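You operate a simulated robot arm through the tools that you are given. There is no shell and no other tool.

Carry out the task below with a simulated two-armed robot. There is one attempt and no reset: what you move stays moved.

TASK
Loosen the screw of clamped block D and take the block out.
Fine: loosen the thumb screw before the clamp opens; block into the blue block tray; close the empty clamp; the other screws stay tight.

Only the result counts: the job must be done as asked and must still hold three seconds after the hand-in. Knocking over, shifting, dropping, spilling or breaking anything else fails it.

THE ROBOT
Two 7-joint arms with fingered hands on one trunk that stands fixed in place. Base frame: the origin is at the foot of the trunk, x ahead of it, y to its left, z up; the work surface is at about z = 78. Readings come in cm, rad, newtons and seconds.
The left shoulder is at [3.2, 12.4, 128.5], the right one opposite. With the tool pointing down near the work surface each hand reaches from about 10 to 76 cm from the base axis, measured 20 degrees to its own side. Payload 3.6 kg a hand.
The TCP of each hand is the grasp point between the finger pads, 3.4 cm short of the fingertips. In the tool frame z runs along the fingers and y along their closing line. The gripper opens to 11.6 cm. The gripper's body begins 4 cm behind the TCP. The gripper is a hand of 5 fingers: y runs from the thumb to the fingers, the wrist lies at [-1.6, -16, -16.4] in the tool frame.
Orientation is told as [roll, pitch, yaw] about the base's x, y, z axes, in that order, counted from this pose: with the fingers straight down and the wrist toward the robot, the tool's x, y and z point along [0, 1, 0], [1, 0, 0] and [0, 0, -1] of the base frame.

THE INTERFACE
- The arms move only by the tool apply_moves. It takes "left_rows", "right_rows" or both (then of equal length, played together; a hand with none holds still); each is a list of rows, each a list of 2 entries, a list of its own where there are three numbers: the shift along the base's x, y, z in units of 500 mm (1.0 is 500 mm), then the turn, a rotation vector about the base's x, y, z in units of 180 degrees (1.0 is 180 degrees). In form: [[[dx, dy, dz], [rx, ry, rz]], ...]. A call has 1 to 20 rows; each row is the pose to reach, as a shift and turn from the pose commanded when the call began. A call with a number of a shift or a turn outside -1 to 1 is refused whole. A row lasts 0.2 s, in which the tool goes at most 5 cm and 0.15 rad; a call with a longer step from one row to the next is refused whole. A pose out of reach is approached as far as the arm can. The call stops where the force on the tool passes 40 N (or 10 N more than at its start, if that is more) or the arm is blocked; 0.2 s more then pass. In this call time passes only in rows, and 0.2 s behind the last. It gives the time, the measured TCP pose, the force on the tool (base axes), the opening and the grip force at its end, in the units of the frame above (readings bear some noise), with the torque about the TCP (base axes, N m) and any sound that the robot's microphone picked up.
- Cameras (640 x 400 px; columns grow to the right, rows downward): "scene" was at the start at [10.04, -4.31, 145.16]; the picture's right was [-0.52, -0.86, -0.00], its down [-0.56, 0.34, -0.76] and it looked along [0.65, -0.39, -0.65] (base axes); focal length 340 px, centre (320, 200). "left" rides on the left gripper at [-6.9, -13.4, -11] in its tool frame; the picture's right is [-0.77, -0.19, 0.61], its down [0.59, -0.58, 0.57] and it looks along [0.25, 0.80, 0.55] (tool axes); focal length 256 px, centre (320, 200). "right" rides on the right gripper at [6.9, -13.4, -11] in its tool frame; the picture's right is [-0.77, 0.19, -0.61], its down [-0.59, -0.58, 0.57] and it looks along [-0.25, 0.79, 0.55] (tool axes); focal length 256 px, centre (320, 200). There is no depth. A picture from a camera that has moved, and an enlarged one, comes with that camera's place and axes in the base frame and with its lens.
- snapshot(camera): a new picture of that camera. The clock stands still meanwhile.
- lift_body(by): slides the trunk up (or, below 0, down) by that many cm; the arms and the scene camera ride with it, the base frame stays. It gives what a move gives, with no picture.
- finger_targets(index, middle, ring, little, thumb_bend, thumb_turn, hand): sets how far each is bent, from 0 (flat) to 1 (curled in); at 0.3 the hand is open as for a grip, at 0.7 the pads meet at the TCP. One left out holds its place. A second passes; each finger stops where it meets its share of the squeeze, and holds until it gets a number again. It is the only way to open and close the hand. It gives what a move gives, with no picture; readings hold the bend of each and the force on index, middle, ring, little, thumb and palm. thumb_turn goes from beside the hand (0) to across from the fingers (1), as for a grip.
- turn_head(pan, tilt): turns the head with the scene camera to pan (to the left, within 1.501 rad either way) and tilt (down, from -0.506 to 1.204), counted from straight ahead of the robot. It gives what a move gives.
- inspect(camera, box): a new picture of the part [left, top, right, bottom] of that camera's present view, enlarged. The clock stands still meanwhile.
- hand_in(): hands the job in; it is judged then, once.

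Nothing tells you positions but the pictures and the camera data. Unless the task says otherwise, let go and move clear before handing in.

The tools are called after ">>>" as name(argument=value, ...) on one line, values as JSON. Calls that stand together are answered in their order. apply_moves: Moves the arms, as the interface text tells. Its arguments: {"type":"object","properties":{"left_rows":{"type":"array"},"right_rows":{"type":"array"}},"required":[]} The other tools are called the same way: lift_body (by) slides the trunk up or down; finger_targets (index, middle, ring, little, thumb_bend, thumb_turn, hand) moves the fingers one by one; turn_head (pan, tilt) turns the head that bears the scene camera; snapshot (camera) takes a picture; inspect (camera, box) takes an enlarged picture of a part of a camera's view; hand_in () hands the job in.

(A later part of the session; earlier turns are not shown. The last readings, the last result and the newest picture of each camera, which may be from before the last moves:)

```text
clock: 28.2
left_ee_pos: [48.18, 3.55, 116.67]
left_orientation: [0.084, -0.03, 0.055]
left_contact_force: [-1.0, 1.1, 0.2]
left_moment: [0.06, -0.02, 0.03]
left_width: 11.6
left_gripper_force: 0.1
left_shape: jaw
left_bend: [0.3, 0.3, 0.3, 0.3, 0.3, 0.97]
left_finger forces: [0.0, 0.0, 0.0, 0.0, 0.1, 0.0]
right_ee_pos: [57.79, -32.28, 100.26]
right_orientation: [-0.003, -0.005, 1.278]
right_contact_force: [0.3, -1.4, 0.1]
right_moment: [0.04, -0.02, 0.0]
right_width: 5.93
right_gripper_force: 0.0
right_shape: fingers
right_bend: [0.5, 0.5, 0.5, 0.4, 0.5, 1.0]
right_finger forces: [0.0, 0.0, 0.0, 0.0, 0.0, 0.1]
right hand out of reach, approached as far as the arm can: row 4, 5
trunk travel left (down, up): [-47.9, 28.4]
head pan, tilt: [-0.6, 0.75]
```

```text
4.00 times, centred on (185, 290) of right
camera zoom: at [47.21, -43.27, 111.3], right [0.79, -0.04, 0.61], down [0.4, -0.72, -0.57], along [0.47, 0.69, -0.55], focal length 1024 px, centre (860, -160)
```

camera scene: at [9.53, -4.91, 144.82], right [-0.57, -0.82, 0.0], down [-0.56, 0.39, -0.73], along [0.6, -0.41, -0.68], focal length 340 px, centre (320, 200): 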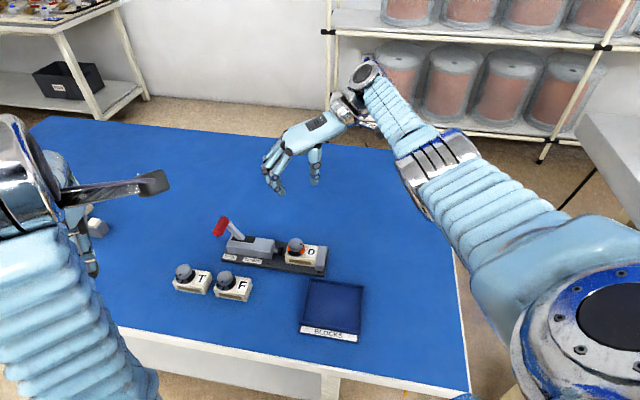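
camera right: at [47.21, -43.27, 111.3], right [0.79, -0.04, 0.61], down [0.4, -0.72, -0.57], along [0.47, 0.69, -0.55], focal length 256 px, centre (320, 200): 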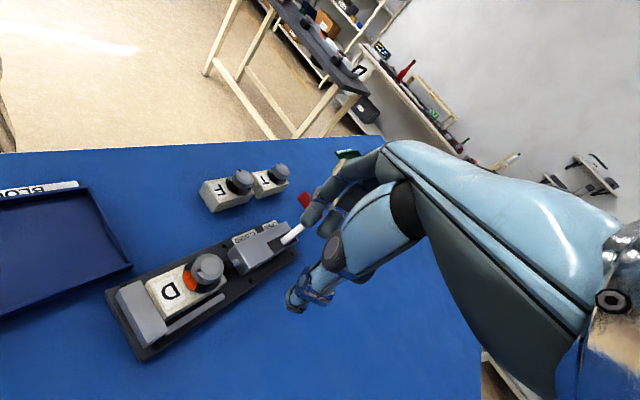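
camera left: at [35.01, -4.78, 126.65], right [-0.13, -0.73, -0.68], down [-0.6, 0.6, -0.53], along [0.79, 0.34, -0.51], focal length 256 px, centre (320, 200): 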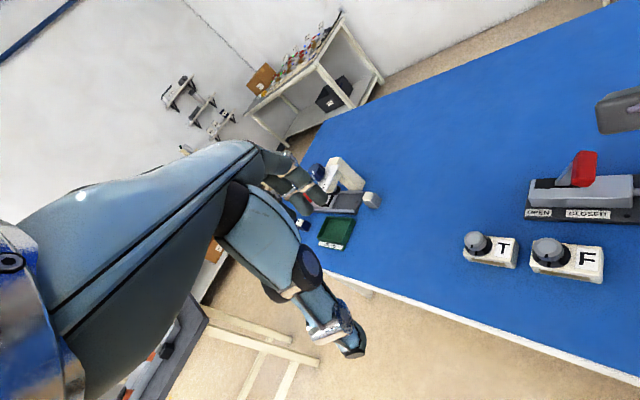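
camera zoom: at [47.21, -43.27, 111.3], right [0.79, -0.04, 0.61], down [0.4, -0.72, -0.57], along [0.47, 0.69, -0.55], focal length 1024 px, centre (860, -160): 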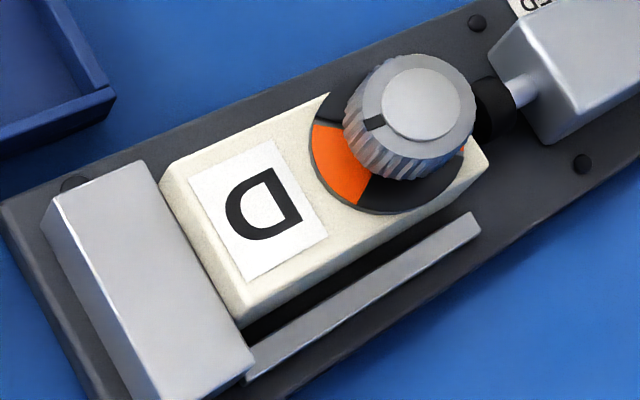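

From this side I can see a low rail about 0.8 cm behind the block, well below the block's top, so I can grip D across its width near the top. I'll turn the hand to yaw −0.785 and hover above the block, slightly on the stop side of the knob.

>>> apply_moves(right_rows=[[[-0.0063, 0.004, 0], [0, 0, -0.0438]], [[-0.0125, 0.0081, 0], [0, 0, -0.0876]], [[-0.0188, 0.0121, 0], [0, 0, -0.1313]], [[-0.025, 0.0162, 0], [0, 0, -0.1751]], [[-0.0313, 0.0202, 0], [0, 0, -0.2189]], [[-0.0375, 0.0242, 0], [0, 0, -0.2627]], [[-0.0438, 0.0283, 0], [0, 0, -0.3065]], [[-0.05, 0.0323, 0], [0, 0, -0.3502]], [[-0.0563, 0.0364, 0], [0, 0, -0.394]], [[-0.0625, 0.0404, 0], [0, 0, -0.4378]], [[-0.0688, 0.0444, 0], [0, 0, -0.4816]], [[-0.075, 0.0485, 0], [0, 0, -0.5254]], [[-0.0813, 0.0525, 0], [0, 0, -0.5691]], [[-0.0875, 0.0566, 0], [0, 0, -0.6129]], [[-0.0938, 0.0606, 0], [0, 0, -0.6567]]])

>>> finger_targets(hand="right", index=0.4, middle=0.4, ring=0.4, little=0.3, thumb_bend=0.4, thumb_turn=1.0)

>>> snapshot(camera="right")

>>> snapshot(camera="scene")

```text
clock: 31.4
left_ee_pos: [48.29, 3.86, 116.51]
left_orientation: [0.079, -0.027, 0.054]
left_contact_force: [0.6, 0.4, 0.5]
left_moment: [-0.03, -0.01, 0.0]
left_width: 11.57
left_gripper_force: 0.0
left_shape: jaw
left_bend: [0.3, 0.3, 0.3, 0.3, 0.3, 0.97]
left_finger forces: [0.0, 0.1, 0.0, 0.0, 0.0, 0.0]
right_ee_pos: [53.41, -29.02, 100.29]
right_orientation: [0.002, 0.0, -0.766]
right_contact_force: [0.2, -0.2, 0.4]
right_moment: [-0.05, 0.01, -0.01]
right_width: 5.96
right_gripper_force: 0.0
right_shape: fingers
right_bend: [0.5, 0.5, 0.5, 0.4, 0.5, 1.0]
right_finger forces: [0.1, 0.1, 0.1, 0.1, 0.1, 0.1]
trunk travel left (down, up): [-47.9, 28.4]
head pan, tilt: [-0.6, 0.75]
```

```text
clock: 32.4
left_ee_pos: [48.3, 3.63, 116.63]
left_orientation: [0.08, -0.028, 0.056]
left_contact_force: [0.2, 0.2, 0.0]
left_moment: [0.01, 0.04, -0.02]
left_width: 11.59
left_gripper_force: 0.1
left_shape: jaw
left_bend: [0.3, 0.3, 0.3, 0.3, 0.3, 0.97]
left_finger forces: [0.0, 0.0, 0.0, 0.0, 0.0, 0.0]
right_ee_pos: [53.21, -29.09, 100.3]
right_orientation: [0.0, 0.0, -0.764]
right_contact_force: [-0.3, -0.2, -0.8]
right_moment: [-0.03, 0.0, -0.01]
right_width: 8.82
right_gripper_force: 0.1
right_shape: fingers
right_bend: [0.4, 0.4, 0.4, 0.3, 0.4, 0.99]
right_finger forces: [0.1, 0.0, 0.1, 0.0, 0.1, 0.1]
trunk travel left (down, up): [-47.9, 28.4]
head pan, tilt: [-0.6, 0.75]
```

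```text
taken
camera right: at [48.33, -14.88, 111.43], right [-0.4, -0.68, 0.61], down [-0.82, -0.03, -0.56], along [0.4, -0.73, -0.55], focal length 256 px, centre (320, 200)
```

right: 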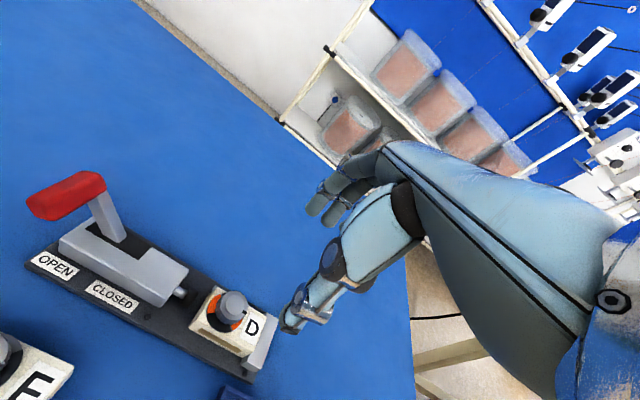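

```text
taken
camera scene: at [9.64, -4.61, 144.82], right [-0.56, -0.83, 0.0], down [-0.56, 0.39, -0.73], along [0.6, -0.41, -0.68], focal length 340 px, centre (320, 200)
```

scene: 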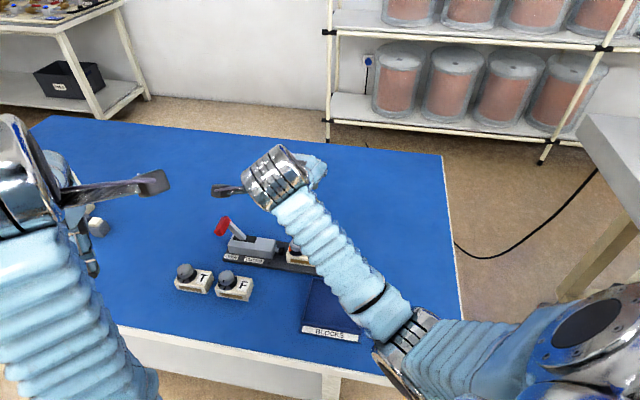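

>>> inspect(camera="right", box=[170, 265, 300, 385])

```text
3.33 times, centred on (235, 325) of right
camera zoom: at [48.33, -14.88, 111.43], right [-0.4, -0.68, 0.61], down [-0.82, -0.03, -0.56], along [0.4, -0.73, -0.55], focal length 853 px, centre (603, -217)
```

zoom: 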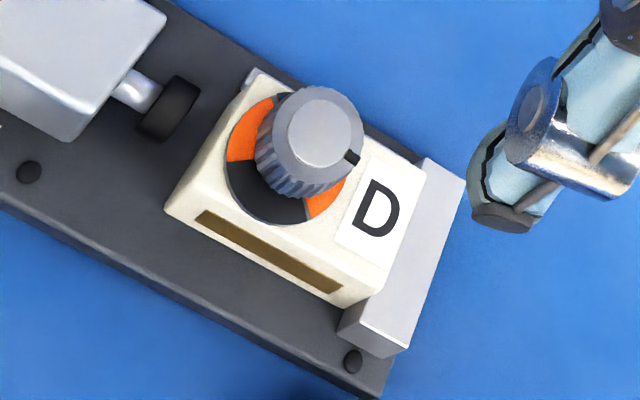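

Block and knob positions are confirmed. I'll descend with open fingers around the block to TCP z ≈ 84.5.

>>> apply_moves(right_rows=[[[-0.0026, -0.0024, -0.08], [0, 0, -0.0067]], [[-0.0026, -0.0024, -0.16], [0, 0, -0.0067]], [[-0.0026, -0.0024, -0.22], [0, 0, -0.0067]], [[-0.0026, -0.0024, -0.27], [0, 0, -0.0067]], [[-0.0026, -0.0024, -0.3], [0, 0, -0.0067]], [[-0.0026, -0.0024, -0.3186], [0, 0, -0.0067]], [[-0.0026, -0.0024, -0.3186], [0, 0, -0.0067]]])

>>> snapshot(camera="right")

>>> inspect(camera="scene", box=[215, 180, 355, 300])

```text
clock: 34.0
left_ee_pos: [48.2, 3.69, 116.62]
left_orientation: [0.081, -0.029, 0.057]
left_contact_force: [-0.6, 0.6, -0.3]
left_moment: [0.0, 0.0, -0.02]
left_width: 11.6
left_gripper_force: 0.2
left_shape: jaw
left_bend: [0.3, 0.3, 0.3, 0.3, 0.3, 0.97]
left_finger forces: [0.0, 0.0, 0.0, 0.1, 0.0, 0.0]
right_ee_pos: [53.16, -29.14, 84.31]
right_orientation: [-0.001, -0.001, -0.785]
right_contact_force: [0.9, -0.3, -0.3]
right_moment: [-0.01, 0.01, 0.03]
right_width: 8.86
right_gripper_force: 0.0
right_shape: fingers
right_bend: [0.4, 0.4, 0.4, 0.3, 0.4, 0.99]
right_finger forces: [0.0, 0.1, 0.1, 0.0, 0.1, 0.1]
trunk travel left (down, up): [-47.9, 28.4]
head pan, tilt: [-0.6, 0.75]
```

```text
taken
camera right: at [48.5, -14.86, 95.45], right [-0.41, -0.68, 0.61], down [-0.83, -0.01, -0.56], along [0.39, -0.74, -0.55], focal length 256 px, centre (320, 200)
```

right: 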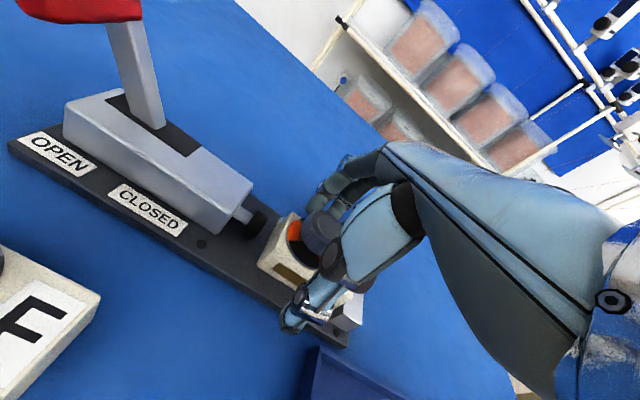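

```text
3.33 times, centred on (285, 240) of scene
camera zoom: at [9.64, -4.6, 144.82], right [-0.56, -0.83, 0.0], down [-0.56, 0.39, -0.73], along [0.6, -0.41, -0.68], focal length 1132 px, centre (437, 67)
```

zoom: 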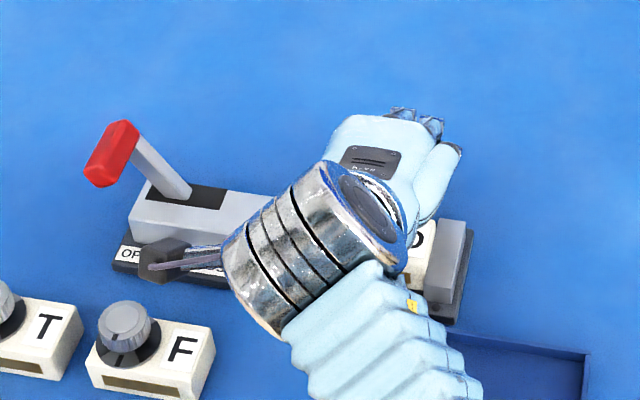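

>>> finger_targets(hand="right", index=0.66, middle=0.66, ring=0.66, thumb_bend=0.66)

>>> inspect(camera="right", box=[230, 140, 410, 350])

```text
clock: 35.0
left_ee_pos: [48.15, 3.72, 116.57]
left_orientation: [0.08, -0.028, 0.057]
left_contact_force: [0.6, -0.5, 0.8]
left_moment: [0.03, -0.01, 0.0]
left_width: 11.6
left_gripper_force: 0.2
left_shape: jaw
left_bend: [0.3, 0.3, 0.3, 0.3, 0.3, 0.97]
left_finger forces: [0.0, 0.0, 0.0, 0.0, 0.0, 0.0]
right_ee_pos: [53.2, -29.13, 84.37]
right_orientation: [0.0, 0.001, -0.784]
right_contact_force: [0.6, 0.0, 0.7]
right_moment: [0.01, -0.04, 0.04]
right_width: 3.89
right_gripper_force: 22.6
right_shape: fingers
right_bend: [0.61, 0.6, 0.61, 0.3, 0.58, 1.0]
right_finger forces: [8.3, 8.1, 6.6, 0.0, 21.9, 0.1]
trunk travel left (down, up): [-47.9, 28.4]
head pan, tilt: [-0.6, 0.75]
```

```text
1.90 times, centred on (320, 245) of right
camera zoom: at [48.52, -14.85, 95.48], right [-0.41, -0.68, 0.61], down [-0.83, -0.01, -0.56], along [0.39, -0.74, -0.55], focal length 488 px, centre (320, 114)
```

zoom: 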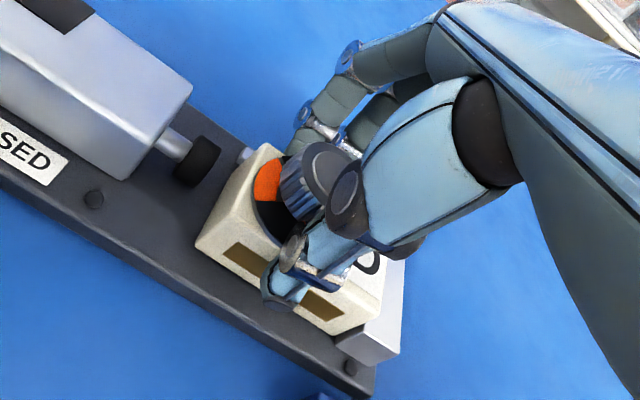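

Firm grip: about 22 N, with three fingers against the thumb. I'll lift slowly.

>>> apply_moves(right_rows=[[[0, 0, 0.01], [0, 0, 0]], [[0, 0, 0.02], [0, 0, 0]], [[0, 0, 0.04], [0, 0, 0]], [[0, 0, 0.06], [0, 0, 0]]])

>>> inspect(camera="right", box=[230, 140, 410, 350])

>>> inspect(camera="scene", box=[215, 180, 355, 300])

```text
clock: 36.0
left_ee_pos: [48.28, 3.64, 116.72]
left_orientation: [0.08, -0.028, 0.055]
left_contact_force: [0.7, -0.4, 0.2]
left_moment: [0.0, 0.0, -0.03]
left_width: 11.57
left_gripper_force: 0.1
left_shape: jaw
left_bend: [0.3, 0.3, 0.3, 0.3, 0.3, 0.97]
left_finger forces: [0.0, 0.1, 0.0, 0.0, 0.1, 0.0]
right_ee_pos: [53.0, -29.17, 87.37]
right_orientation: [-0.003, 0.002, -0.786]
right_contact_force: [-0.5, 0.1, -3.3]
right_moment: [0.01, -0.02, 0.0]
right_width: 3.94
right_gripper_force: 22.9
right_shape: fingers
right_bend: [0.61, 0.6, 0.61, 0.3, 0.58, 1.0]
right_finger forces: [8.3, 7.8, 6.5, 0.0, 22.5, 0.0]
trunk travel left (down, up): [-47.9, 28.4]
head pan, tilt: [-0.6, 0.75]
```

```text
1.90 times, centred on (320, 245) of right
camera zoom: at [48.43, -14.97, 98.47], right [-0.41, -0.68, 0.61], down [-0.83, -0.01, -0.56], along [0.39, -0.74, -0.55], focal length 488 px, centre (320, 114)
```

zoom: 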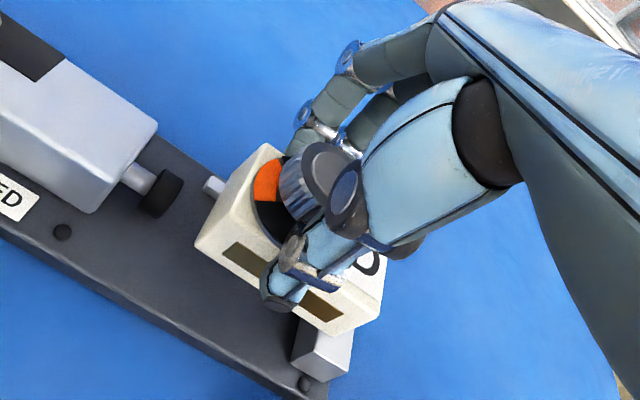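

```text
3.33 times, centred on (285, 240) of scene
camera zoom: at [9.65, -4.6, 144.82], right [-0.57, -0.82, 0.0], down [-0.56, 0.39, -0.73], along [0.6, -0.41, -0.68], focal length 1132 px, centre (437, 67)
```

zoom: 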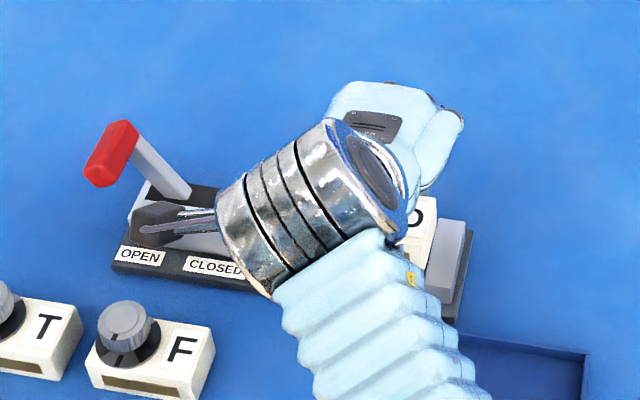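

Block D is out of the clamp and held steadily (about 3.3 N of weight). I'll raise it and carry it over the tray, whose centre is about (39.0, −28.6).

>>> apply_moves(right_rows=[[[0, 0, 0.06], [0, 0, 0]], [[0, 0, 0.12], [0, 0, 0]], [[-0.05, 0.002, 0.14], [0, 0, 0]], [[-0.12, 0.005, 0.14], [0, 0, 0]], [[-0.19, 0.008, 0.14], [0, 0, 0]], [[-0.25, 0.01, 0.14], [0, 0, 0]], [[-0.281, 0.012, 0.14], [0, 0, 0]], [[-0.281, 0.012, 0.14], [0, 0, 0]]])

>>> snapshot(camera="right")

>>> snapshot(camera="scene")

>>> snapshot(camera="left")

```text
clock: 37.3
left_ee_pos: [48.3, 4.03, 116.64]
left_orientation: [0.084, -0.029, 0.058]
left_contact_force: [-0.1, -0.1, -1.3]
left_moment: [0.04, 0.0, -0.01]
left_width: 11.59
left_gripper_force: 0.1
left_shape: jaw
left_bend: [0.3, 0.3, 0.3, 0.3, 0.3, 0.97]
left_finger forces: [0.0, 0.0, 0.0, 0.0, 0.1, 0.0]
right_ee_pos: [50.23, -30.73, 104.15]
right_orientation: [0.043, -0.229, -0.748]
right_contact_force: [-0.5, -0.5, -2.1]
right_moment: [0.04, 0.01, -0.02]
right_width: 3.95
right_gripper_force: 22.8
right_shape: fingers
right_bend: [0.61, 0.6, 0.61, 0.3, 0.58, 1.0]
right_finger forces: [8.2, 7.8, 6.3, 0.0, 22.8, 0.0]
trunk travel left (down, up): [-47.9, 28.4]
head pan, tilt: [-0.6, 0.75]
stopped in row 6 (right hand): the arm was blocked; the commanded pose is now the measured one
```

```text
taken
camera right: at [43.03, -15.48, 112.25], right [-0.5, -0.62, 0.61], down [-0.7, -0.12, -0.7], along [0.51, -0.78, -0.37], focal length 256 px, centre (320, 200)
```

right: 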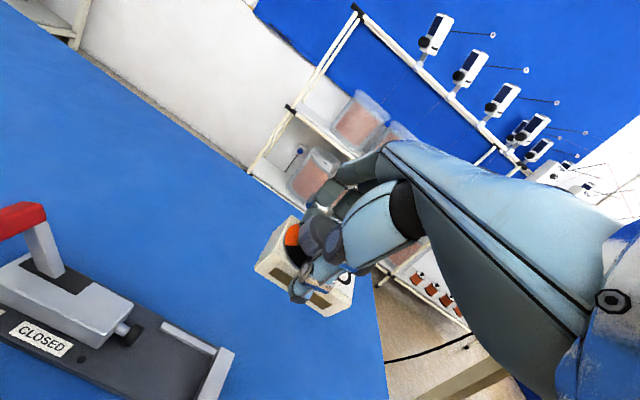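

```text
taken
camera scene: at [9.66, -4.61, 144.82], right [-0.56, -0.83, 0.0], down [-0.56, 0.39, -0.73], along [0.6, -0.41, -0.68], focal length 340 px, centre (320, 200)
```

scene: 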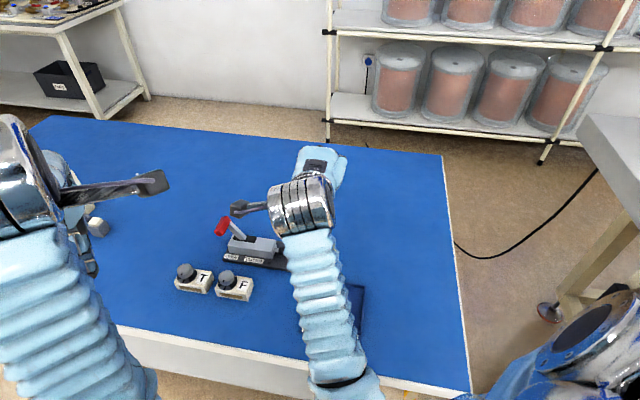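

```text
taken
camera left: at [35.06, -4.72, 126.63], right [-0.13, -0.72, -0.68], down [-0.6, 0.6, -0.53], along [0.79, 0.34, -0.51], focal length 256 px, centre (320, 200)
```

left: 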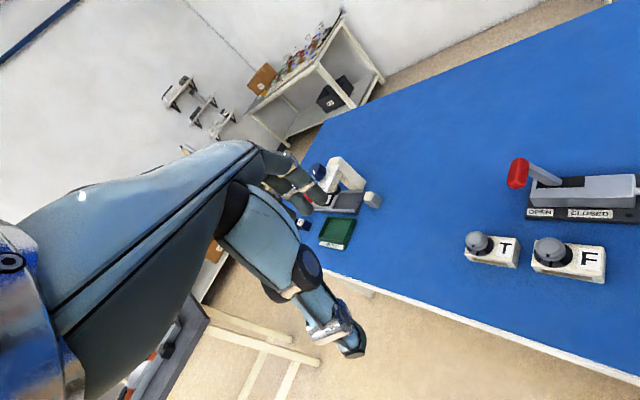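

The arm got into an awkward fold (blocked) at this yaw, leaving the hand slightly tilted at (50.2, −30.7, 104), though the block is still held. I'll level the hand first, then turn to a more natural yaw before going to the tray.

>>> apply_moves(right_rows=[[[0.015, 0.008, -0.01], [0.0132, 0.0209, 0]], [[0.03, 0.016, -0.02], [0.0263, 0.0418, 0]], [[0.046, 0.024, -0.03], [0.0395, 0.0627, 0]], [[0.046, 0.024, -0.03], [0.0395, 0.0627, 0]]])

>>> snapshot(camera="scene")

>>> inspect(camera="right", box=[230, 140, 410, 350])

```text
clock: 38.3
left_ee_pos: [48.33, 3.83, 116.64]
left_orientation: [0.084, -0.028, 0.058]
left_contact_force: [-0.8, 0.6, 0.1]
left_moment: [0.04, 0.01, -0.01]
left_width: 11.58
left_gripper_force: 0.0
left_shape: jaw
left_bend: [0.3, 0.3, 0.3, 0.3, 0.3, 0.97]
left_finger forces: [0.0, 0.0, 0.0, 0.0, 0.1, 0.0]
right_ee_pos: [52.4, -29.58, 102.68]
right_orientation: [0.002, 0.003, -0.744]
right_contact_force: [-0.6, 0.7, -1.3]
right_moment: [-0.01, -0.02, 0.02]
right_width: 3.9
right_gripper_force: 22.4
right_shape: fingers
right_bend: [0.61, 0.6, 0.61, 0.3, 0.58, 1.0]
right_finger forces: [8.3, 7.8, 6.3, 0.1, 22.3, 0.0]
trunk travel left (down, up): [-47.9, 28.4]
head pan, tilt: [-0.6, 0.75]
```

```text
taken
camera scene: at [9.63, -4.62, 144.82], right [-0.56, -0.83, 0.0], down [-0.56, 0.39, -0.73], along [0.6, -0.41, -0.68], focal length 340 px, centre (320, 200)
```

scene: 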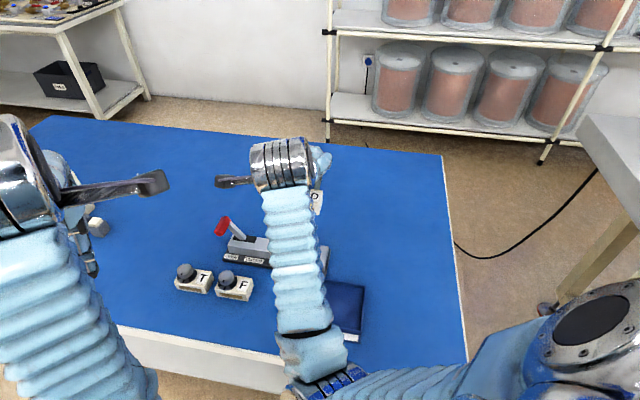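

```text
1.90 times, centred on (320, 245) of right
camera zoom: at [47.15, -15.42, 113.78], right [-0.38, -0.69, 0.61], down [-0.83, -0.04, -0.56], along [0.42, -0.72, -0.56], focal length 488 px, centre (320, 114)
```

zoom: 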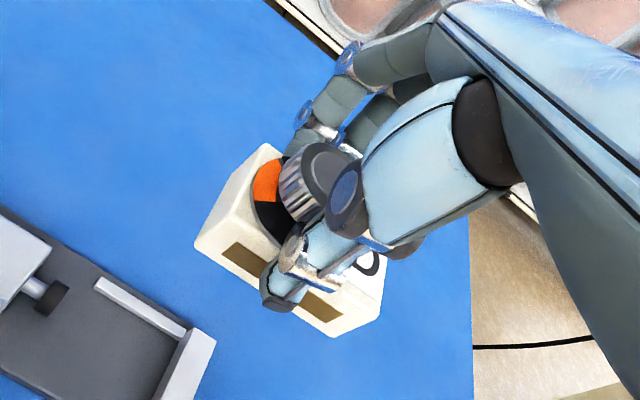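

Level again. Now I'll rotate the hand with the block to yaw ≈ +0.3 in place, well above everything.

>>> apply_moves(right_rows=[[[0, 0, 0], [0, 0, 0.04]], [[0, 0, 0], [0, 0, 0.08]], [[0, 0, 0], [0, 0, 0.12]], [[0, 0, 0], [0, 0, 0.16]], [[0, 0, 0], [0, 0, 0.2]], [[0, 0, 0], [0, 0, 0.24]], [[0, 0, 0], [0, 0, 0.28]], [[0, 0, 0], [0, 0, 0.32]], [[0, 0, 0], [0, 0, 0.332]]])

>>> snapshot(camera="scene")

```text
clock: 40.3
left_ee_pos: [48.27, 3.81, 116.5]
left_orientation: [0.08, -0.031, 0.057]
left_contact_force: [0.6, -0.3, -0.5]
left_moment: [0.03, 0.0, 0.01]
left_width: 11.6
left_gripper_force: 0.0
left_shape: jaw
left_bend: [0.3, 0.3, 0.3, 0.3, 0.3, 0.97]
left_finger forces: [0.0, 0.0, 0.1, 0.1, 0.1, 0.0]
right_ee_pos: [52.42, -29.48, 102.7]
right_orientation: [0.002, 0.002, 0.3]
right_contact_force: [-0.6, 0.2, -2.5]
right_moment: [0.01, -0.01, -0.01]
right_width: 3.91
right_gripper_force: 22.6
right_shape: fingers
right_bend: [0.61, 0.6, 0.61, 0.3, 0.58, 1.0]
right_finger forces: [8.1, 7.6, 6.3, 0.0, 21.9, 0.1]
trunk travel left (down, up): [-47.9, 28.4]
head pan, tilt: [-0.6, 0.75]
```

```text
taken
camera scene: at [9.65, -4.62, 144.82], right [-0.56, -0.83, 0.0], down [-0.56, 0.39, -0.73], along [0.6, -0.41, -0.68], focal length 340 px, centre (320, 200)
```

scene: 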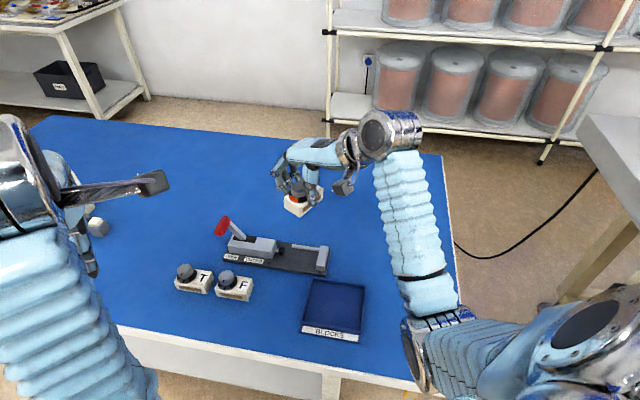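

The arm is in a comfortable posture now. I'll re-measure the tray before moving over it.

>>> inspect(camera="scene", box=[285, 265, 385, 350])

>>> snapshot(camera="right")

```text
4.71 times, centred on (335, 308) of scene
camera zoom: at [9.65, -4.62, 144.82], right [-0.56, -0.83, 0.0], down [-0.56, 0.39, -0.73], along [0.6, -0.41, -0.68], focal length 1599 px, centre (249, -306)
```

zoom: 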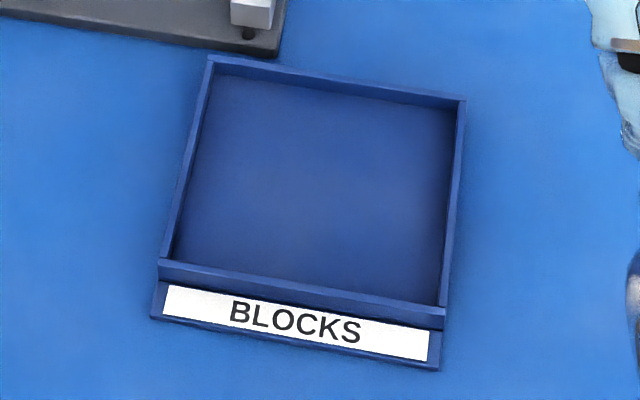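

```text
taken
camera right: at [37.53, -26.88, 113.79], right [0.41, -0.68, 0.61], down [-0.38, -0.73, -0.56], along [0.83, 0.0, -0.56], focal length 256 px, centre (320, 200)
```

right: 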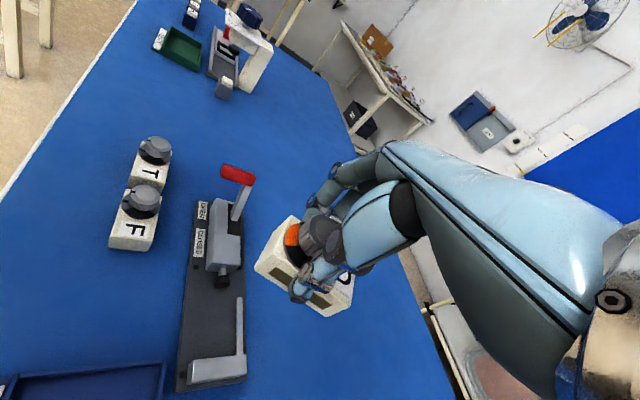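

Tray centre ≈ (39.4, −28.8). I'll carry the block over it at height first.

>>> apply_moves(right_rows=[[[-0.06, 0.003, 0], [0, 0, 0]], [[-0.13, 0.007, 0], [0, 0, 0]], [[-0.2, 0.01, 0], [0, 0, 0]], [[-0.26, 0.014, 0], [0, 0, 0]], [[-0.26, 0.014, -0.06], [0, 0, 0]], [[-0.26, 0.014, -0.12], [0, 0, 0]], [[-0.26, 0.014, -0.14], [0, 0, 0]]])

>>> snapshot(camera="scene")

>>> snapshot(camera="right")

```text
clock: 41.9
left_ee_pos: [48.3, 3.85, 116.66]
left_orientation: [0.083, -0.03, 0.056]
left_contact_force: [-0.6, -0.6, 0.7]
left_moment: [-0.01, -0.01, -0.02]
left_width: 11.59
left_gripper_force: 0.1
left_shape: jaw
left_bend: [0.3, 0.3, 0.3, 0.3, 0.3, 0.97]
left_finger forces: [0.0, 0.0, 0.0, 0.0, 0.0, 0.0]
right_ee_pos: [39.4, -28.68, 95.67]
right_orientation: [0.003, 0.004, 0.298]
right_contact_force: [0.2, -0.9, -2.2]
right_moment: [0.01, 0.02, -0.01]
right_width: 3.9
right_gripper_force: 21.8
right_shape: fingers
right_bend: [0.61, 0.6, 0.61, 0.3, 0.58, 1.0]
right_finger forces: [8.0, 7.5, 6.0, 0.1, 21.8, 0.1]
trunk travel left (down, up): [-47.9, 28.4]
head pan, tilt: [-0.6, 0.75]
```

```text
taken
camera scene: at [9.66, -4.63, 144.82], right [-0.56, -0.83, 0.0], down [-0.56, 0.39, -0.73], along [0.6, -0.41, -0.68], focal length 340 px, centre (320, 200)
```

scene: 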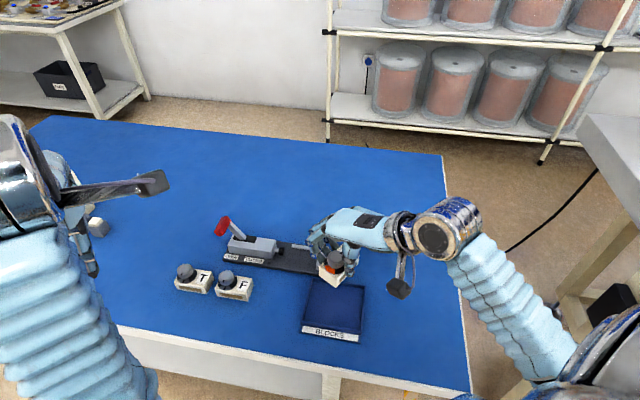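

```text
taken
camera right: at [24.53, -26.19, 106.77], right [0.41, -0.68, 0.61], down [-0.38, -0.73, -0.56], along [0.83, 0.0, -0.56], focal length 256 px, centre (320, 200)
```

right: 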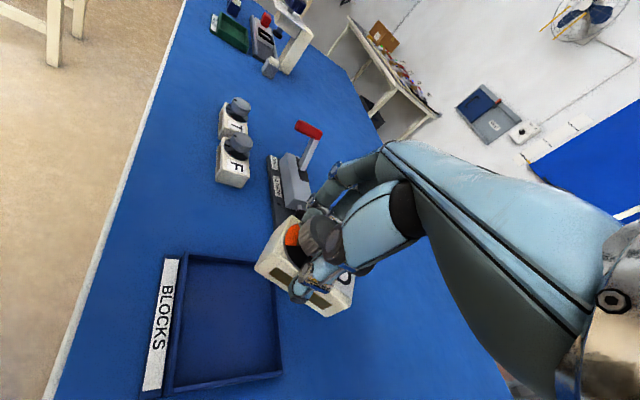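

The block is above the tray. I'll tuck the little finger in so it clears the clamp's stop, then descend carefully.

>>> finger_targets(hand="right", little=0.54)

>>> apply_moves(right_rows=[[[0, -0.002, -0.06], [0, 0, 0]], [[0, -0.002, -0.12], [0, 0, 0]], [[0, -0.002, -0.17], [0, 0, 0]], [[0, -0.002, -0.2], [0, 0, 0]], [[0, -0.002, -0.216], [0, 0, 0]], [[0, -0.002, -0.216], [0, 0, 0]]])

>>> inspect(camera="scene", box=[275, 205, 425, 350])

>>> snapshot(camera="right")

```text
clock: 42.9
left_ee_pos: [48.21, 3.75, 116.56]
left_orientation: [0.082, -0.028, 0.058]
left_contact_force: [-0.6, -0.4, -1.3]
left_moment: [-0.02, 0.01, -0.02]
left_width: 11.58
left_gripper_force: 0.0
left_shape: jaw
left_bend: [0.3, 0.3, 0.3, 0.3, 0.3, 0.97]
left_finger forces: [0.0, 0.1, 0.0, 0.0, 0.0, 0.0]
right_ee_pos: [39.38, -28.83, 95.62]
right_orientation: [0.004, 0.003, 0.297]
right_contact_force: [-0.9, 0.4, -2.5]
right_moment: [0.02, -0.03, -0.02]
right_width: 3.89
right_gripper_force: 21.7
right_shape: fingers
right_bend: [0.61, 0.6, 0.61, 0.54, 0.58, 1.0]
right_finger forces: [8.1, 7.5, 6.1, 0.0, 21.8, 0.0]
trunk travel left (down, up): [-47.9, 28.4]
head pan, tilt: [-0.6, 0.75]
```

```text
clock: 44.3
left_ee_pos: [48.31, 3.76, 116.62]
left_orientation: [0.082, -0.029, 0.058]
left_contact_force: [0.3, -0.6, -0.7]
left_moment: [-0.03, 0.02, 0.02]
left_width: 11.57
left_gripper_force: 0.1
left_shape: jaw
left_bend: [0.3, 0.3, 0.3, 0.3, 0.3, 0.97]
left_finger forces: [0.0, 0.0, 0.0, 0.1, 0.0, 0.0]
right_ee_pos: [39.32, -29.01, 84.94]
right_orientation: [0.002, 0.003, 0.299]
right_contact_force: [-0.9, 0.7, -1.6]
right_moment: [0.01, -0.02, -0.03]
right_width: 3.91
right_gripper_force: 21.2
right_shape: fingers
right_bend: [0.61, 0.6, 0.61, 0.54, 0.58, 1.0]
right_finger forces: [8.1, 7.4, 6.1, 0.0, 21.6, 0.0]
trunk travel left (down, up): [-47.9, 28.4]
head pan, tilt: [-0.6, 0.75]
```

```text
2.76 times, centred on (350, 278) of scene
camera zoom: at [9.64, -4.62, 144.82], right [-0.56, -0.83, 0.0], down [-0.56, 0.39, -0.73], along [0.6, -0.41, -0.68], focal length 937 px, centre (237, -14)
```

zoom: 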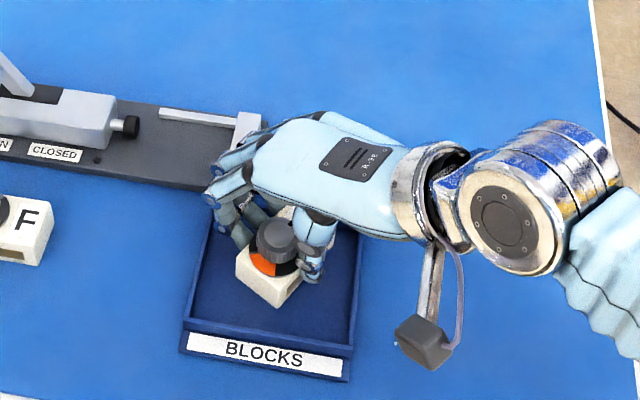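

```text
taken
camera right: at [24.49, -26.3, 95.95], right [0.41, -0.68, 0.61], down [-0.38, -0.73, -0.56], along [0.83, 0.0, -0.56], focal length 256 px, centre (320, 200)
```

right: 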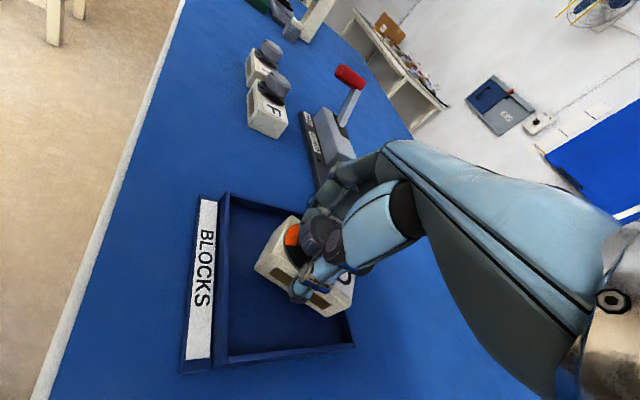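

>>> apply_moves(right_rows=[[[0, 0, -0.006], [0, 0, 0]], [[0, 0, -0.012], [0, 0, 0]], [[0, 0, -0.018], [0, 0, 0]]])

>>> apply_moves(right_rows=[[[0, 0, -0.003], [0, 0, 0]], [[0, 0, -0.006], [0, 0, 0]]])

>>> inspect(camera="scene", box=[295, 215, 385, 325])

>>> inspect(camera="right", box=[170, 180, 370, 380])

```text
clock: 45.1
left_ee_pos: [48.16, 3.68, 116.62]
left_orientation: [0.083, -0.029, 0.057]
left_contact_force: [-0.1, 0.4, -0.7]
left_moment: [0.01, -0.02, -0.01]
left_width: 11.59
left_gripper_force: 0.1
left_shape: jaw
left_bend: [0.3, 0.3, 0.3, 0.3, 0.3, 0.97]
left_finger forces: [0.0, 0.0, 0.0, 0.1, 0.1, 0.0]
right_ee_pos: [39.42, -28.99, 83.8]
right_orientation: [0.001, 0.004, 0.298]
right_contact_force: [-0.1, -0.7, -1.3]
right_moment: [0.0, 0.0, 0.03]
right_width: 3.89
right_gripper_force: 21.4
right_shape: fingers
right_bend: [0.61, 0.6, 0.61, 0.54, 0.58, 1.0]
right_finger forces: [7.9, 7.4, 6.1, 0.0, 21.6, 0.1]
trunk travel left (down, up): [-47.9, 28.4]
head pan, tilt: [-0.6, 0.75]
```

```text
clock: 45.7
left_ee_pos: [48.11, 3.78, 116.7]
left_orientation: [0.083, -0.03, 0.057]
left_contact_force: [-0.8, -0.3, 0.1]
left_moment: [0.01, 0.02, -0.03]
left_width: 11.57
left_gripper_force: 0.1
left_shape: jaw
left_bend: [0.3, 0.3, 0.3, 0.3, 0.3, 0.97]
left_finger forces: [0.0, 0.1, 0.1, 0.0, 0.0, 0.0]
right_ee_pos: [39.55, -28.85, 83.76]
right_orientation: [-0.001, -0.002, 0.299]
right_contact_force: [-0.6, 0.4, 8.7]
right_moment: [-0.06, 0.27, 0.03]
right_width: 3.88
right_gripper_force: 22.1
right_shape: fingers
right_bend: [0.61, 0.6, 0.61, 0.54, 0.58, 1.0]
right_finger forces: [8.2, 7.5, 6.3, 0.0, 22.5, 0.0]
trunk travel left (down, up): [-47.9, 28.4]
head pan, tilt: [-0.6, 0.75]
```

```text
3.64 times, centred on (340, 270) of scene
camera zoom: at [9.55, -4.56, 144.84], right [-0.56, -0.83, 0.0], down [-0.56, 0.39, -0.73], along [0.6, -0.41, -0.68], focal length 1236 px, centre (247, -54)
```

zoom: 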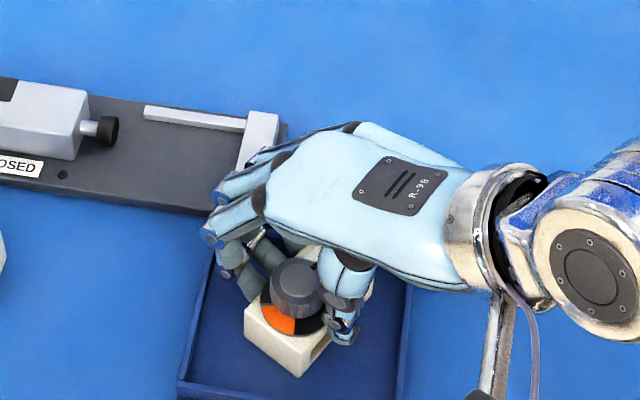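

```text
2.00 times, centred on (270, 280) of right
camera zoom: at [24.52, -26.24, 94.88], right [0.4, -0.68, 0.61], down [-0.38, -0.73, -0.57], along [0.83, 0.0, -0.55], focal length 512 px, centre (420, 40)
```

zoom: 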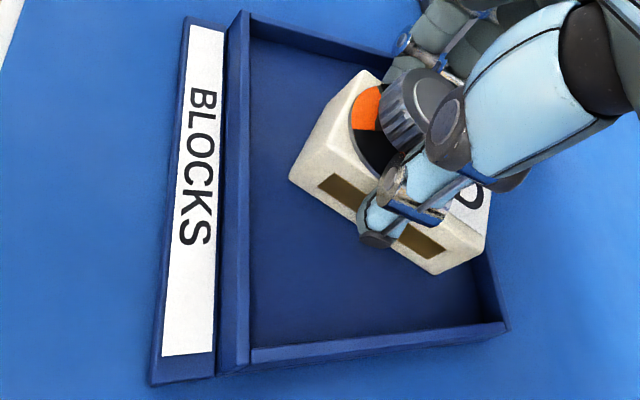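

>>> inspect(camera="right", box=[290, 220, 350, 360])

>>> inspect(camera="scene", box=[320, 260, 380, 320])

```text
2.86 times, centred on (320, 290) of right
camera zoom: at [24.52, -26.24, 94.88], right [0.4, -0.68, 0.61], down [-0.38, -0.73, -0.57], along [0.83, 0.0, -0.55], focal length 731 px, centre (320, -57)
```

zoom: 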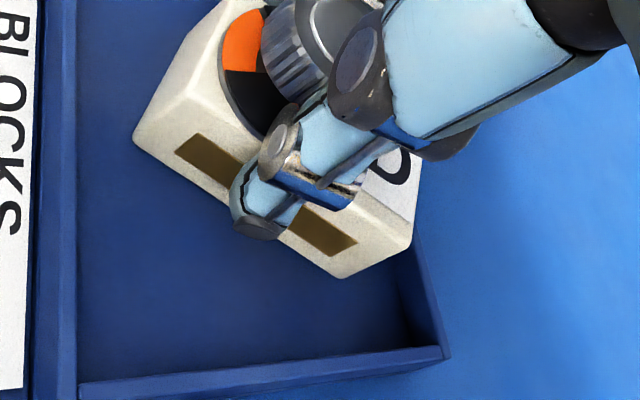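

```text
6.67 times, centred on (350, 290) of scene
camera zoom: at [9.55, -4.56, 144.84], right [-0.56, -0.83, 0.0], down [-0.56, 0.39, -0.73], along [0.6, -0.41, -0.68], focal length 2265 px, centre (120, -400)
```

zoom: 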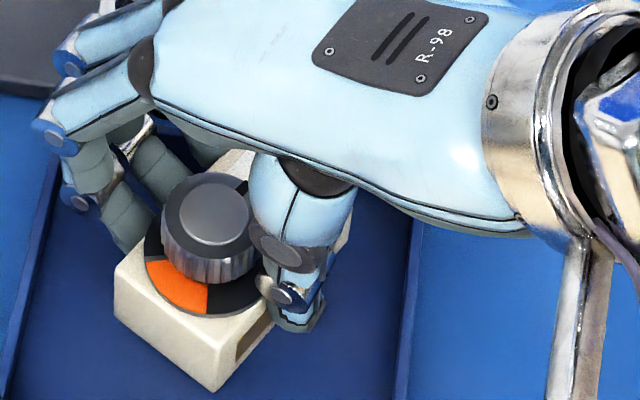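

Contact with about 9 N upward: the moment puts the contact near the block's front-bottom edge, which fits the tray floor. The D-end of the block is close to the far wall though, so I'll lift slightly, shift about 1 cm toward the label side and set it down again.

>>> apply_moves(right_rows=[[[0, 0, 0.016], [0, 0, 0]], [[-0.007, 0.007, 0.02], [0, 0, 0]], [[-0.016, 0.016, 0.02], [0, 0, 0]], [[-0.016, 0.016, 0.01], [0, 0, 0]], [[-0.016, 0.016, 0.004], [0, 0, 0]], [[-0.016, 0.016, 0.002], [0, 0, 0]]])

>>> snapshot(camera="right")

>>> inspect(camera="scene", box=[295, 215, 385, 345])

```text
clock: 47.1
left_ee_pos: [48.11, 3.83, 116.67]
left_orientation: [0.082, -0.029, 0.055]
left_contact_force: [0.3, -0.4, -0.2]
left_moment: [-0.02, 0.01, -0.03]
left_width: 11.61
left_gripper_force: 0.1
left_shape: jaw
left_bend: [0.3, 0.3, 0.3, 0.3, 0.3, 0.97]
left_finger forces: [0.2, 0.0, 0.1, 0.0, 0.1, 0.0]
right_ee_pos: [38.58, -28.04, 83.81]
right_orientation: [-0.001, -0.002, 0.299]
right_contact_force: [-1.7, -0.7, 4.2]
right_moment: [-0.09, 0.21, 0.01]
right_width: 3.91
right_gripper_force: 21.7
right_shape: fingers
right_bend: [0.61, 0.6, 0.61, 0.54, 0.58, 1.0]
right_finger forces: [8.0, 7.5, 6.0, 0.0, 22.5, 0.0]
trunk travel left (down, up): [-47.9, 28.4]
head pan, tilt: [-0.6, 0.75]
```

```text
taken
camera right: at [23.71, -25.47, 94.94], right [0.4, -0.68, 0.61], down [-0.38, -0.73, -0.57], along [0.83, 0.0, -0.55], focal length 256 px, centre (320, 200)
```

right: 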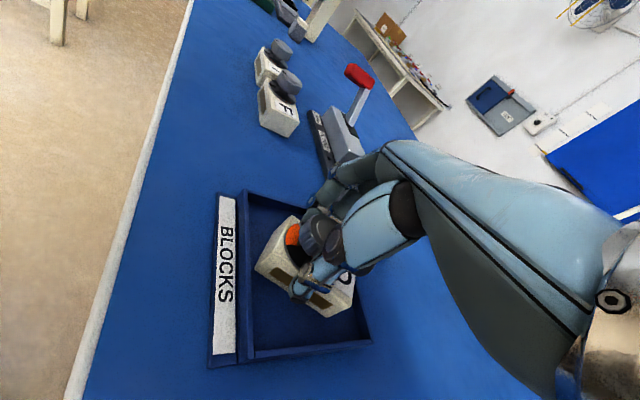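

```text
3.08 times, centred on (340, 280) of scene
camera zoom: at [9.59, -4.6, 144.83], right [-0.56, -0.83, 0.0], down [-0.56, 0.39, -0.73], along [0.6, -0.41, -0.68], focal length 1045 px, centre (258, -46)
```

zoom: 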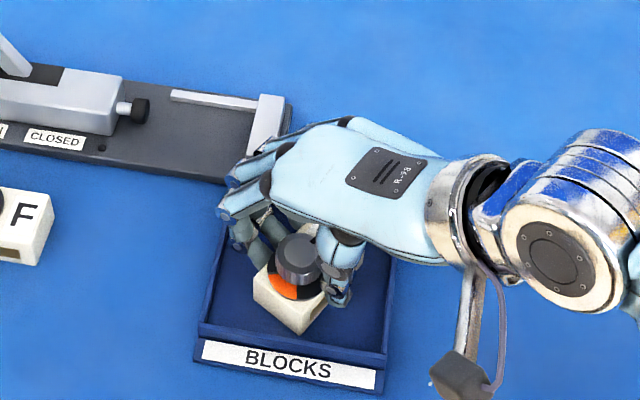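

The block's edge is on the tray floor. I'll release gently.

>>> finger_targets(hand="right", index=0.57, middle=0.57, ring=0.57, little=0.5, thumb_bend=0.54)

>>> inspect(camera="right", box=[200, 190, 390, 370])

>>> inspect(camera="scene", box=[295, 235, 385, 325])

```text
clock: 48.1
left_ee_pos: [48.24, 3.73, 116.72]
left_orientation: [0.082, -0.029, 0.058]
left_contact_force: [-0.1, -0.7, -0.4]
left_moment: [0.0, 0.0, -0.04]
left_width: 11.58
left_gripper_force: 0.1
left_shape: jaw
left_bend: [0.3, 0.3, 0.3, 0.3, 0.3, 0.97]
left_finger forces: [0.1, 0.0, 0.0, 0.0, 0.0, 0.0]
right_ee_pos: [38.62, -28.05, 83.84]
right_orientation: [0.004, 0.004, 0.298]
right_contact_force: [0.3, 0.1, 0.3]
right_moment: [0.0, 0.02, -0.03]
right_width: 4.48
right_gripper_force: 0.4
right_shape: fingers
right_bend: [0.56, 0.56, 0.56, 0.5, 0.54, 1.0]
right_finger forces: [0.1, 0.0, 0.0, 0.0, 0.1, 0.0]
trunk travel left (down, up): [-47.9, 28.4]
head pan, tilt: [-0.6, 0.75]
```

```text
2.22 times, centred on (295, 280) of right
camera zoom: at [23.71, -25.47, 94.89], right [0.41, -0.68, 0.61], down [-0.38, -0.73, -0.56], along [0.83, 0.0, -0.56], focal length 569 px, centre (376, 22)
```

zoom: 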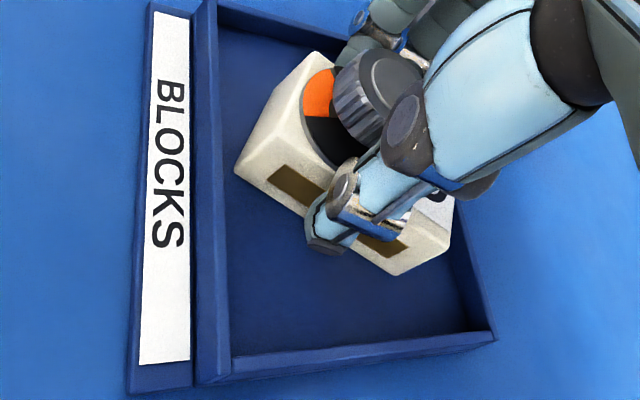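

```text
4.44 times, centred on (340, 280) of scene
camera zoom: at [9.63, -4.62, 144.82], right [-0.56, -0.83, 0.0], down [-0.56, 0.39, -0.73], along [0.6, -0.41, -0.68], focal length 1510 px, centre (231, -156)
```

zoom: 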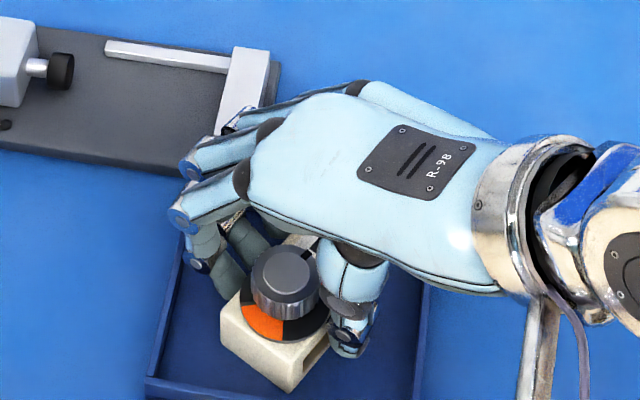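

>>> finger_targets(hand="right", index=0.49, middle=0.49, ring=0.49, little=0.46, thumb_bend=0.48)

>>> apply_moves(right_rows=[[[0, 0, 0.01], [0, 0, 0]], [[0, 0, 0.03], [0, 0, 0]], [[0, 0, 0.07], [0, 0, 0]], [[0, 0, 0.14], [0, 0, 0]], [[0, 0, 0.22], [0, 0, 0]], [[0, 0, 0.3], [0, 0, 0]], [[0, 0, 0.34], [0, 0, 0]]])

>>> snapshot(camera="scene")

>>> snapshot(camera="right")

```text
clock: 49.1
left_ee_pos: [48.3, 3.84, 116.7]
left_orientation: [0.081, -0.031, 0.058]
left_contact_force: [-0.1, 0.1, 0.5]
left_moment: [0.01, 0.03, 0.0]
left_width: 11.6
left_gripper_force: 0.0
left_shape: jaw
left_bend: [0.3, 0.3, 0.3, 0.3, 0.3, 0.97]
left_finger forces: [0.0, 0.0, 0.0, 0.0, 0.1, 0.0]
right_ee_pos: [38.58, -28.14, 83.74]
right_orientation: [0.003, 0.003, 0.298]
right_contact_force: [-0.2, 0.9, -0.9]
right_moment: [-0.03, 0.02, -0.01]
right_width: 6.31
right_gripper_force: 0.1
right_shape: fingers
right_bend: [0.49, 0.49, 0.49, 0.46, 0.48, 1.0]
right_finger forces: [0.0, 0.0, 0.1, 0.0, 0.1, 0.0]
trunk travel left (down, up): [-47.9, 28.4]
head pan, tilt: [-0.6, 0.75]
```

```text
clock: 50.7
left_ee_pos: [48.21, 3.81, 116.71]
left_orientation: [0.081, -0.029, 0.058]
left_contact_force: [-0.1, -0.7, 0.3]
left_moment: [0.04, -0.01, -0.02]
left_width: 11.6
left_gripper_force: 0.0
left_shape: jaw
left_bend: [0.3, 0.3, 0.3, 0.3, 0.3, 0.97]
left_finger forces: [0.0, 0.1, 0.0, 0.0, 0.0, 0.0]
right_ee_pos: [38.6, -27.93, 100.88]
right_orientation: [0.002, 0.004, 0.299]
right_contact_force: [0.0, 0.3, 0.0]
right_moment: [-0.01, 0.01, -0.02]
right_width: 6.34
right_gripper_force: 0.1
right_shape: fingers
right_bend: [0.49, 0.49, 0.49, 0.46, 0.48, 1.0]
right_finger forces: [0.1, 0.1, 0.0, 0.1, 0.0, 0.0]
trunk travel left (down, up): [-47.9, 28.4]
head pan, tilt: [-0.6, 0.75]
```

```text
taken
camera scene: at [9.63, -4.62, 144.82], right [-0.56, -0.83, 0.0], down [-0.56, 0.39, -0.73], along [0.6, -0.41, -0.68], focal length 340 px, centre (320, 200)
```

scene: 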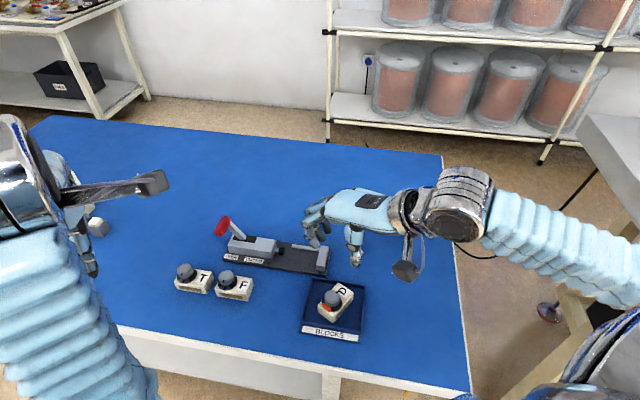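

```text
taken
camera right: at [23.7, -25.38, 112.07], right [0.41, -0.68, 0.61], down [-0.38, -0.73, -0.56], along [0.83, 0.0, -0.56], focal length 256 px, centre (320, 200)
```

right: 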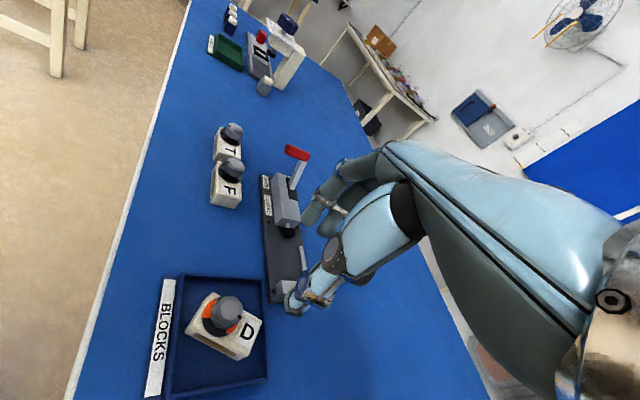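

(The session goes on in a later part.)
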